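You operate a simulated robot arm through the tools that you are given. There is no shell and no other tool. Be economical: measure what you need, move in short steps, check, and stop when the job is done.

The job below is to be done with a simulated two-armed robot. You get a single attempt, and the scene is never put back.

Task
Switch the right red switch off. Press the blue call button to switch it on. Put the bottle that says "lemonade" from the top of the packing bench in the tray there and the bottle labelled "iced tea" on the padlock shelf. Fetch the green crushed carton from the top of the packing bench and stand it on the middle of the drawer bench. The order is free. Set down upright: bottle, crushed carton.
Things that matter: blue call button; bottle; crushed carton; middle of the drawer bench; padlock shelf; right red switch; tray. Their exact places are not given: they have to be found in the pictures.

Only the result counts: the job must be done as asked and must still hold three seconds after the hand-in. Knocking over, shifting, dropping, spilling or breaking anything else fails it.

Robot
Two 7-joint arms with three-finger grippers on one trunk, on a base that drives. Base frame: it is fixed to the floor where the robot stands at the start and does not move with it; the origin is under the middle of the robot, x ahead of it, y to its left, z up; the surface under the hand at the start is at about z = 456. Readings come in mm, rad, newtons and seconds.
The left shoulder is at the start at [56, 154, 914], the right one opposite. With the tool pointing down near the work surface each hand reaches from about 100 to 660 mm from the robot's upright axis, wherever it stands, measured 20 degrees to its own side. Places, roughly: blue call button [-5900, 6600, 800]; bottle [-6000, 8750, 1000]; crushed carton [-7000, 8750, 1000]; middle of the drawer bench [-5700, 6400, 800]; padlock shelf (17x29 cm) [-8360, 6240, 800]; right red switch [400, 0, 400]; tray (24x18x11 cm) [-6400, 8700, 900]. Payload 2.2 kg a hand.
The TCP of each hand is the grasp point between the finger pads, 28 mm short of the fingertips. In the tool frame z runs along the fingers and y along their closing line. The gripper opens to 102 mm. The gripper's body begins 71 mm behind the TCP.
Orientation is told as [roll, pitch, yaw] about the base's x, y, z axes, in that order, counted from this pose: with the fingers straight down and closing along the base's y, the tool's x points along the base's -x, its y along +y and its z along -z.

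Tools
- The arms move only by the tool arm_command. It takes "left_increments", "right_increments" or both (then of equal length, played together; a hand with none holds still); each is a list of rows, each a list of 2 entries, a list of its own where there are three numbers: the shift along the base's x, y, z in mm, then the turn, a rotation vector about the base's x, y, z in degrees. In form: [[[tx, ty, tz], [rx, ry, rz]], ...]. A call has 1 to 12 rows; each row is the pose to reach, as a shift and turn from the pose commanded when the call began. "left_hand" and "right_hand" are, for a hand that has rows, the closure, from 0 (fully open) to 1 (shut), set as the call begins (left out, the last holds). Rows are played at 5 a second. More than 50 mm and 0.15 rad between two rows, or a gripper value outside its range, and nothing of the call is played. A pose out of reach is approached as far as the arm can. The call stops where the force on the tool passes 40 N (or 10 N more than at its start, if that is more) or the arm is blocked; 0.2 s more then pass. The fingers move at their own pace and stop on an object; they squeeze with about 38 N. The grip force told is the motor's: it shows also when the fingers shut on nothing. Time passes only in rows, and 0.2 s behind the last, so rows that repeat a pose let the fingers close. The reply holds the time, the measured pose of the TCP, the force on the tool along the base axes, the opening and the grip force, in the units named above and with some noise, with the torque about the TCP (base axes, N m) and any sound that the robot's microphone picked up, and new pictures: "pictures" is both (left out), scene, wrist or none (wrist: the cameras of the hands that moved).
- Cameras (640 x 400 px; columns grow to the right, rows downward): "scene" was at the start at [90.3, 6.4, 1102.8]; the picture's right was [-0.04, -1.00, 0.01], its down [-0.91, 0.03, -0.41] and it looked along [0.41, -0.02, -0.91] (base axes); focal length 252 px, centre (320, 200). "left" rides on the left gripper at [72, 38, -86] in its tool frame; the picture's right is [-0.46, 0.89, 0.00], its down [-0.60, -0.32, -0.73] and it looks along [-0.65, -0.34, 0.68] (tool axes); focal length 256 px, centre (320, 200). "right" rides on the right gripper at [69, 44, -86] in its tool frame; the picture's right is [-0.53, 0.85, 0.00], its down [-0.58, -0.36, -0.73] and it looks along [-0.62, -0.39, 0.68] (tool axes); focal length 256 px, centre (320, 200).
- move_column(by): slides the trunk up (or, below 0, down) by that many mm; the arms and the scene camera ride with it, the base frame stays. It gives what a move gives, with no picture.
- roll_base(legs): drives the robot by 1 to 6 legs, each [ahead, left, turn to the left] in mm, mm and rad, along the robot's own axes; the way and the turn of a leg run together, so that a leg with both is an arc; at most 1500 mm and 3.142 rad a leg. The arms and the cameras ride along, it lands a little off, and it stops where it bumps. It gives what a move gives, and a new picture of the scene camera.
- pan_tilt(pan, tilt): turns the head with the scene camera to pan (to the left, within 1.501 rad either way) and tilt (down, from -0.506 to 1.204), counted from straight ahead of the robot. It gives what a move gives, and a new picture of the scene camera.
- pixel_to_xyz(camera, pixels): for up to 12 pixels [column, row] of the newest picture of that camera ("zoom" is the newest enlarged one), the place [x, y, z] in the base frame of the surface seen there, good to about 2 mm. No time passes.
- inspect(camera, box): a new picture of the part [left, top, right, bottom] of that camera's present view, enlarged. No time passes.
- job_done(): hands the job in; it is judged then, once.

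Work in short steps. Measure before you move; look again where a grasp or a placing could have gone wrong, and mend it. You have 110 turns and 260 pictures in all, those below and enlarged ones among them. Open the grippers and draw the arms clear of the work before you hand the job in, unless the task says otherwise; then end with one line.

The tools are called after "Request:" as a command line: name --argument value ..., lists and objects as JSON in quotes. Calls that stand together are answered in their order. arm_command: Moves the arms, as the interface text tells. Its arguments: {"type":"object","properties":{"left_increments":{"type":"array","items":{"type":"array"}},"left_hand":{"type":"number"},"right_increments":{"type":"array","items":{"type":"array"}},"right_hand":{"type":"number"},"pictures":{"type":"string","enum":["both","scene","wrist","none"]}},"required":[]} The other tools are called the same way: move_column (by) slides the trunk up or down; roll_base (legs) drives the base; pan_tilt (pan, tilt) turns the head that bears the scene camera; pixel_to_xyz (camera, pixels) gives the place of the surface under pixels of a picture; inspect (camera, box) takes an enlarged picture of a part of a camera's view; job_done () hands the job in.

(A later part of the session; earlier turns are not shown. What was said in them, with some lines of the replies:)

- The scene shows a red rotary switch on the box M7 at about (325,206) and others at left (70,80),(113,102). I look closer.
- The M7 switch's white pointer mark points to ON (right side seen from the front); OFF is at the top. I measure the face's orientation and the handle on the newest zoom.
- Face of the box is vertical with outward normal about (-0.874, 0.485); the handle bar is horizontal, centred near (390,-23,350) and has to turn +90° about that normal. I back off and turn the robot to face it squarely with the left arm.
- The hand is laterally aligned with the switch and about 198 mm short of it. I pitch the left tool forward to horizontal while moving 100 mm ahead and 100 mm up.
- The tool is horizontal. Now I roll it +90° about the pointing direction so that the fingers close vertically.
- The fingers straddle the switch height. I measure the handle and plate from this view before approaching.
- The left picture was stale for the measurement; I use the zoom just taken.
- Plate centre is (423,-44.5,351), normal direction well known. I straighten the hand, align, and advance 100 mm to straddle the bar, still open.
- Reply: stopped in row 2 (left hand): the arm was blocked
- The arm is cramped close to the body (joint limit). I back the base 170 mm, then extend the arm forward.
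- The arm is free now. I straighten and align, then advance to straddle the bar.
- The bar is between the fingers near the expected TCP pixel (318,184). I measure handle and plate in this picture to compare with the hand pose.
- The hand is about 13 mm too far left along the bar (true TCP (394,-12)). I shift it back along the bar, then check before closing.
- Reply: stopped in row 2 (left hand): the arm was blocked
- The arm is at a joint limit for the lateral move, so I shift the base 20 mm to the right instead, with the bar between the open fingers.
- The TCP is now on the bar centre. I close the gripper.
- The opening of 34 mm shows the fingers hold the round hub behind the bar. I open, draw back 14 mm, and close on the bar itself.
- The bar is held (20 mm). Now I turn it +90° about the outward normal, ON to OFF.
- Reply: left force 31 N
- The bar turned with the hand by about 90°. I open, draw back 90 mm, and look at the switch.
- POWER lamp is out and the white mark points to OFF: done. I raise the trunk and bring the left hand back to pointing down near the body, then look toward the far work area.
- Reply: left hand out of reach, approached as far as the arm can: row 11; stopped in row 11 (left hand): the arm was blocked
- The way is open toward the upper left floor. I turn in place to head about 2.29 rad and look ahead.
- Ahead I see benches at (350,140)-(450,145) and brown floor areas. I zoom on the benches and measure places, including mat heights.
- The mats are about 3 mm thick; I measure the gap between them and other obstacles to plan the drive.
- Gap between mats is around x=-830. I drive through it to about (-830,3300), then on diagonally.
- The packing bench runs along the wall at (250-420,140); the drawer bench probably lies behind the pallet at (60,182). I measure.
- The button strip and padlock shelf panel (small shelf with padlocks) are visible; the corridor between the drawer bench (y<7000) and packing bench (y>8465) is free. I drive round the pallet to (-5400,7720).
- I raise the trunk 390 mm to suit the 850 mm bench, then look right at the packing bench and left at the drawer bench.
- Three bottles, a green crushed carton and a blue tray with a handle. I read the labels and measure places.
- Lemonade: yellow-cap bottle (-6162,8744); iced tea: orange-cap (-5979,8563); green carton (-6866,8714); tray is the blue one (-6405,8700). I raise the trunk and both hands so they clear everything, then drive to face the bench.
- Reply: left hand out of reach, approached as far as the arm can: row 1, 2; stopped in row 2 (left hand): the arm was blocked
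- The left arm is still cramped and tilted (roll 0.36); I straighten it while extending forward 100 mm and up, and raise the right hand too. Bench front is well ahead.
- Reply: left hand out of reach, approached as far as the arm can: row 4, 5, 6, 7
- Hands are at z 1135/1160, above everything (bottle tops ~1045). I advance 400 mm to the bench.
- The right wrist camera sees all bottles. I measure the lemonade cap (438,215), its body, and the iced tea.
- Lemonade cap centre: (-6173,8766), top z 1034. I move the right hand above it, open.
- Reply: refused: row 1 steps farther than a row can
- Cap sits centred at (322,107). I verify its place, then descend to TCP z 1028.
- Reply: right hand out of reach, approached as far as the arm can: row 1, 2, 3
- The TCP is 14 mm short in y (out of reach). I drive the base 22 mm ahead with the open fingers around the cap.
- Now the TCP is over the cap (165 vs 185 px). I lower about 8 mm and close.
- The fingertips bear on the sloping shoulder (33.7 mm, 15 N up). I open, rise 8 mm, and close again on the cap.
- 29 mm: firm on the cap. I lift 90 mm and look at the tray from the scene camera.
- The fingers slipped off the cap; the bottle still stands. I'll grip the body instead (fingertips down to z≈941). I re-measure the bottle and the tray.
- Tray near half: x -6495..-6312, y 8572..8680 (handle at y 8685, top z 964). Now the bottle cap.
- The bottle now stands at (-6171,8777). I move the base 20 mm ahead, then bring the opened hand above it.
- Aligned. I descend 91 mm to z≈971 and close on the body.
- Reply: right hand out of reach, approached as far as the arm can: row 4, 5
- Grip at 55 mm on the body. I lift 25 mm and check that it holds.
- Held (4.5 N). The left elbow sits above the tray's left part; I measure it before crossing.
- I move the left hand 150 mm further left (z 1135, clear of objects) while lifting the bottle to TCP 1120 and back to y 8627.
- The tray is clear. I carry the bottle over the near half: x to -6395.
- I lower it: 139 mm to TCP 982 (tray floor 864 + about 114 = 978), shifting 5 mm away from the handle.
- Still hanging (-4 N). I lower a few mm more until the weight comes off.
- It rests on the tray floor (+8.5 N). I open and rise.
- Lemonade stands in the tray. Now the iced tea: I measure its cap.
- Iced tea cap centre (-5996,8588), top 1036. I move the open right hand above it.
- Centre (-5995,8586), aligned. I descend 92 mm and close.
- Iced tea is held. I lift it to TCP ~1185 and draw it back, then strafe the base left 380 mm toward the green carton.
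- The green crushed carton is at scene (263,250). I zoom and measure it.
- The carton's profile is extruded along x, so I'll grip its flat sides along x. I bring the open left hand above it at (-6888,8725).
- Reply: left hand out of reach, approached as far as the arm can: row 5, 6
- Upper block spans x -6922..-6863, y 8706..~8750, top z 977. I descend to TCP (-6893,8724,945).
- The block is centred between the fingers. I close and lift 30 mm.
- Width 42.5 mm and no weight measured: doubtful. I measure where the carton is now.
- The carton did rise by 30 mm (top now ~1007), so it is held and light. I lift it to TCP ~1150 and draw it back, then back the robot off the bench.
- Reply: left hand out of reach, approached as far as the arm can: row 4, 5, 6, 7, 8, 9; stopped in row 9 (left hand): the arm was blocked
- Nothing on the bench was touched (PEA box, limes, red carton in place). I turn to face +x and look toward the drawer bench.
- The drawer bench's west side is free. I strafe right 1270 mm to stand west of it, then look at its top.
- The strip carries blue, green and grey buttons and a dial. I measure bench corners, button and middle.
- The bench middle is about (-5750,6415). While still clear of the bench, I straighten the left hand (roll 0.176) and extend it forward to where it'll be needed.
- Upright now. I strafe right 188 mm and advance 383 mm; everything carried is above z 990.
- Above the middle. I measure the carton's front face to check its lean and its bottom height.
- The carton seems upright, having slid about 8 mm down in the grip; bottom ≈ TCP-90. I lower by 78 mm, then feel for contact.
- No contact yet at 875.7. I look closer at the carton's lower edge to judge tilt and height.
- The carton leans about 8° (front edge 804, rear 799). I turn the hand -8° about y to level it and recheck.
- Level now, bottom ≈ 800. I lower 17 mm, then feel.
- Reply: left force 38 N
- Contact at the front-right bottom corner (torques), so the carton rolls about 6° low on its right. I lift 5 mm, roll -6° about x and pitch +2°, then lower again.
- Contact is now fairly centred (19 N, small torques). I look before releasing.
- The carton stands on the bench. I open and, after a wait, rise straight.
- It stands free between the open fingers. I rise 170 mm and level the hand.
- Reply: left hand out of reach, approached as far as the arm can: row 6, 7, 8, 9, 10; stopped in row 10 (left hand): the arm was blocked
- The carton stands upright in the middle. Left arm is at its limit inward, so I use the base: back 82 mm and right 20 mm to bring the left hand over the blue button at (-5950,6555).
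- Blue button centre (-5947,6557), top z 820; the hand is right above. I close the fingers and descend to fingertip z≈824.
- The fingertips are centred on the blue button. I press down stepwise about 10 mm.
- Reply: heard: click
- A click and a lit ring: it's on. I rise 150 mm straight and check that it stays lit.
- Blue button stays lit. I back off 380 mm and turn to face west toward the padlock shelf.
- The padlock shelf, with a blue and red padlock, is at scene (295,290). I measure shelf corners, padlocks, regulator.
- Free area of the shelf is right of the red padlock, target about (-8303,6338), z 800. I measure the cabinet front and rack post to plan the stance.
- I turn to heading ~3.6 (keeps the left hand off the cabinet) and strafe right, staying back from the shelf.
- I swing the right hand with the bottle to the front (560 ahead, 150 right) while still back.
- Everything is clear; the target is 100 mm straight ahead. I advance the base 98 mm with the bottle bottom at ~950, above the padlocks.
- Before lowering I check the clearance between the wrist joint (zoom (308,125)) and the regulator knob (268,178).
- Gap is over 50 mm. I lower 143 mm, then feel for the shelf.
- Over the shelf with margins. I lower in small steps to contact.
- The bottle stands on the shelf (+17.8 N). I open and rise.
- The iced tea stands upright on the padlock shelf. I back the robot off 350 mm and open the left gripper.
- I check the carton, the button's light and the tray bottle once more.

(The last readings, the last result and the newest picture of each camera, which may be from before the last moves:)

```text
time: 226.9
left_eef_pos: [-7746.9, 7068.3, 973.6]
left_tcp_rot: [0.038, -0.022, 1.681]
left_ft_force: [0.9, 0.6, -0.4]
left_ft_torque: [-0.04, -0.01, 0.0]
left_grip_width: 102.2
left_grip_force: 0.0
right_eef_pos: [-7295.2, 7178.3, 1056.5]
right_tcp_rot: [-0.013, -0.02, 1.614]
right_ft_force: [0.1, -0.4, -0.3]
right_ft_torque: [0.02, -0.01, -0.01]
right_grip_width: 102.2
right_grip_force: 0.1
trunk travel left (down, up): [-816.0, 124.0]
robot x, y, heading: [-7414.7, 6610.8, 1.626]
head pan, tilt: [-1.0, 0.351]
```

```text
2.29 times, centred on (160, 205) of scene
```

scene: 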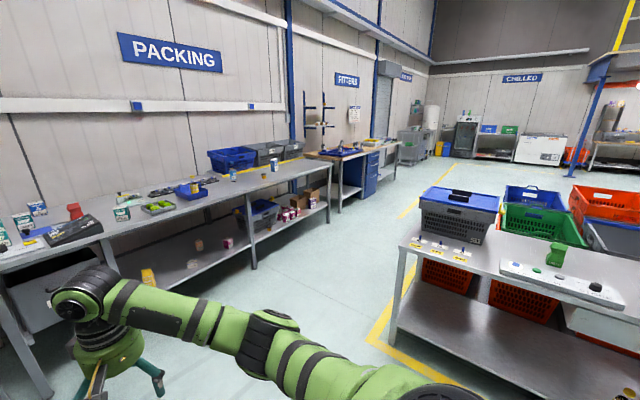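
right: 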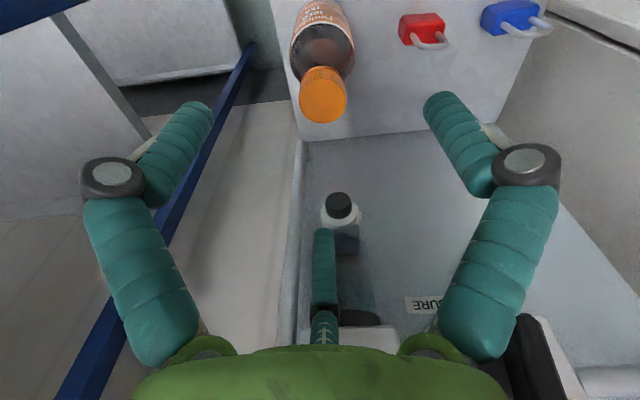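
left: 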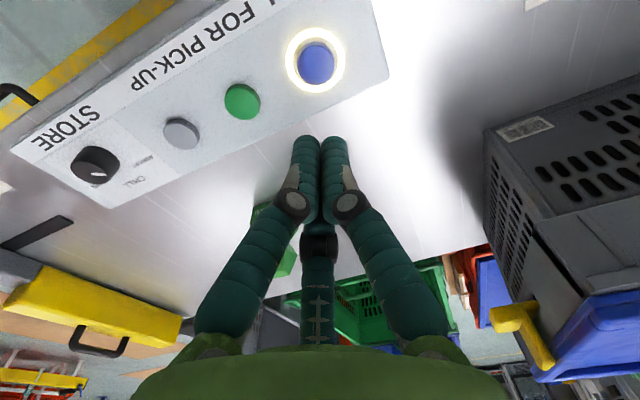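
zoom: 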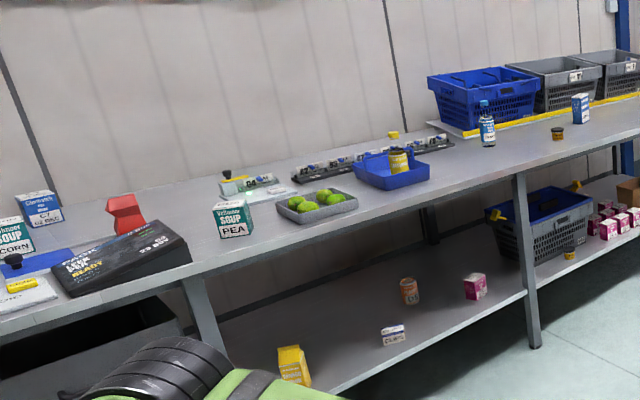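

All results hold: the button is lit, the carton is upright mid-bench, the lemonade is in the tray, the iced tea is on the padlock shelf and the switch is off. I hand the job in.

Request:
job_done

```text
The job is handed in.
```

I finished all the tasks and handed the job in. The right red switch is off and the blue call button is lit. The lemonade stands in the tray, the iced tea on the padlock shelf, and the green crushed carton upright on the middle of the drawer bench.
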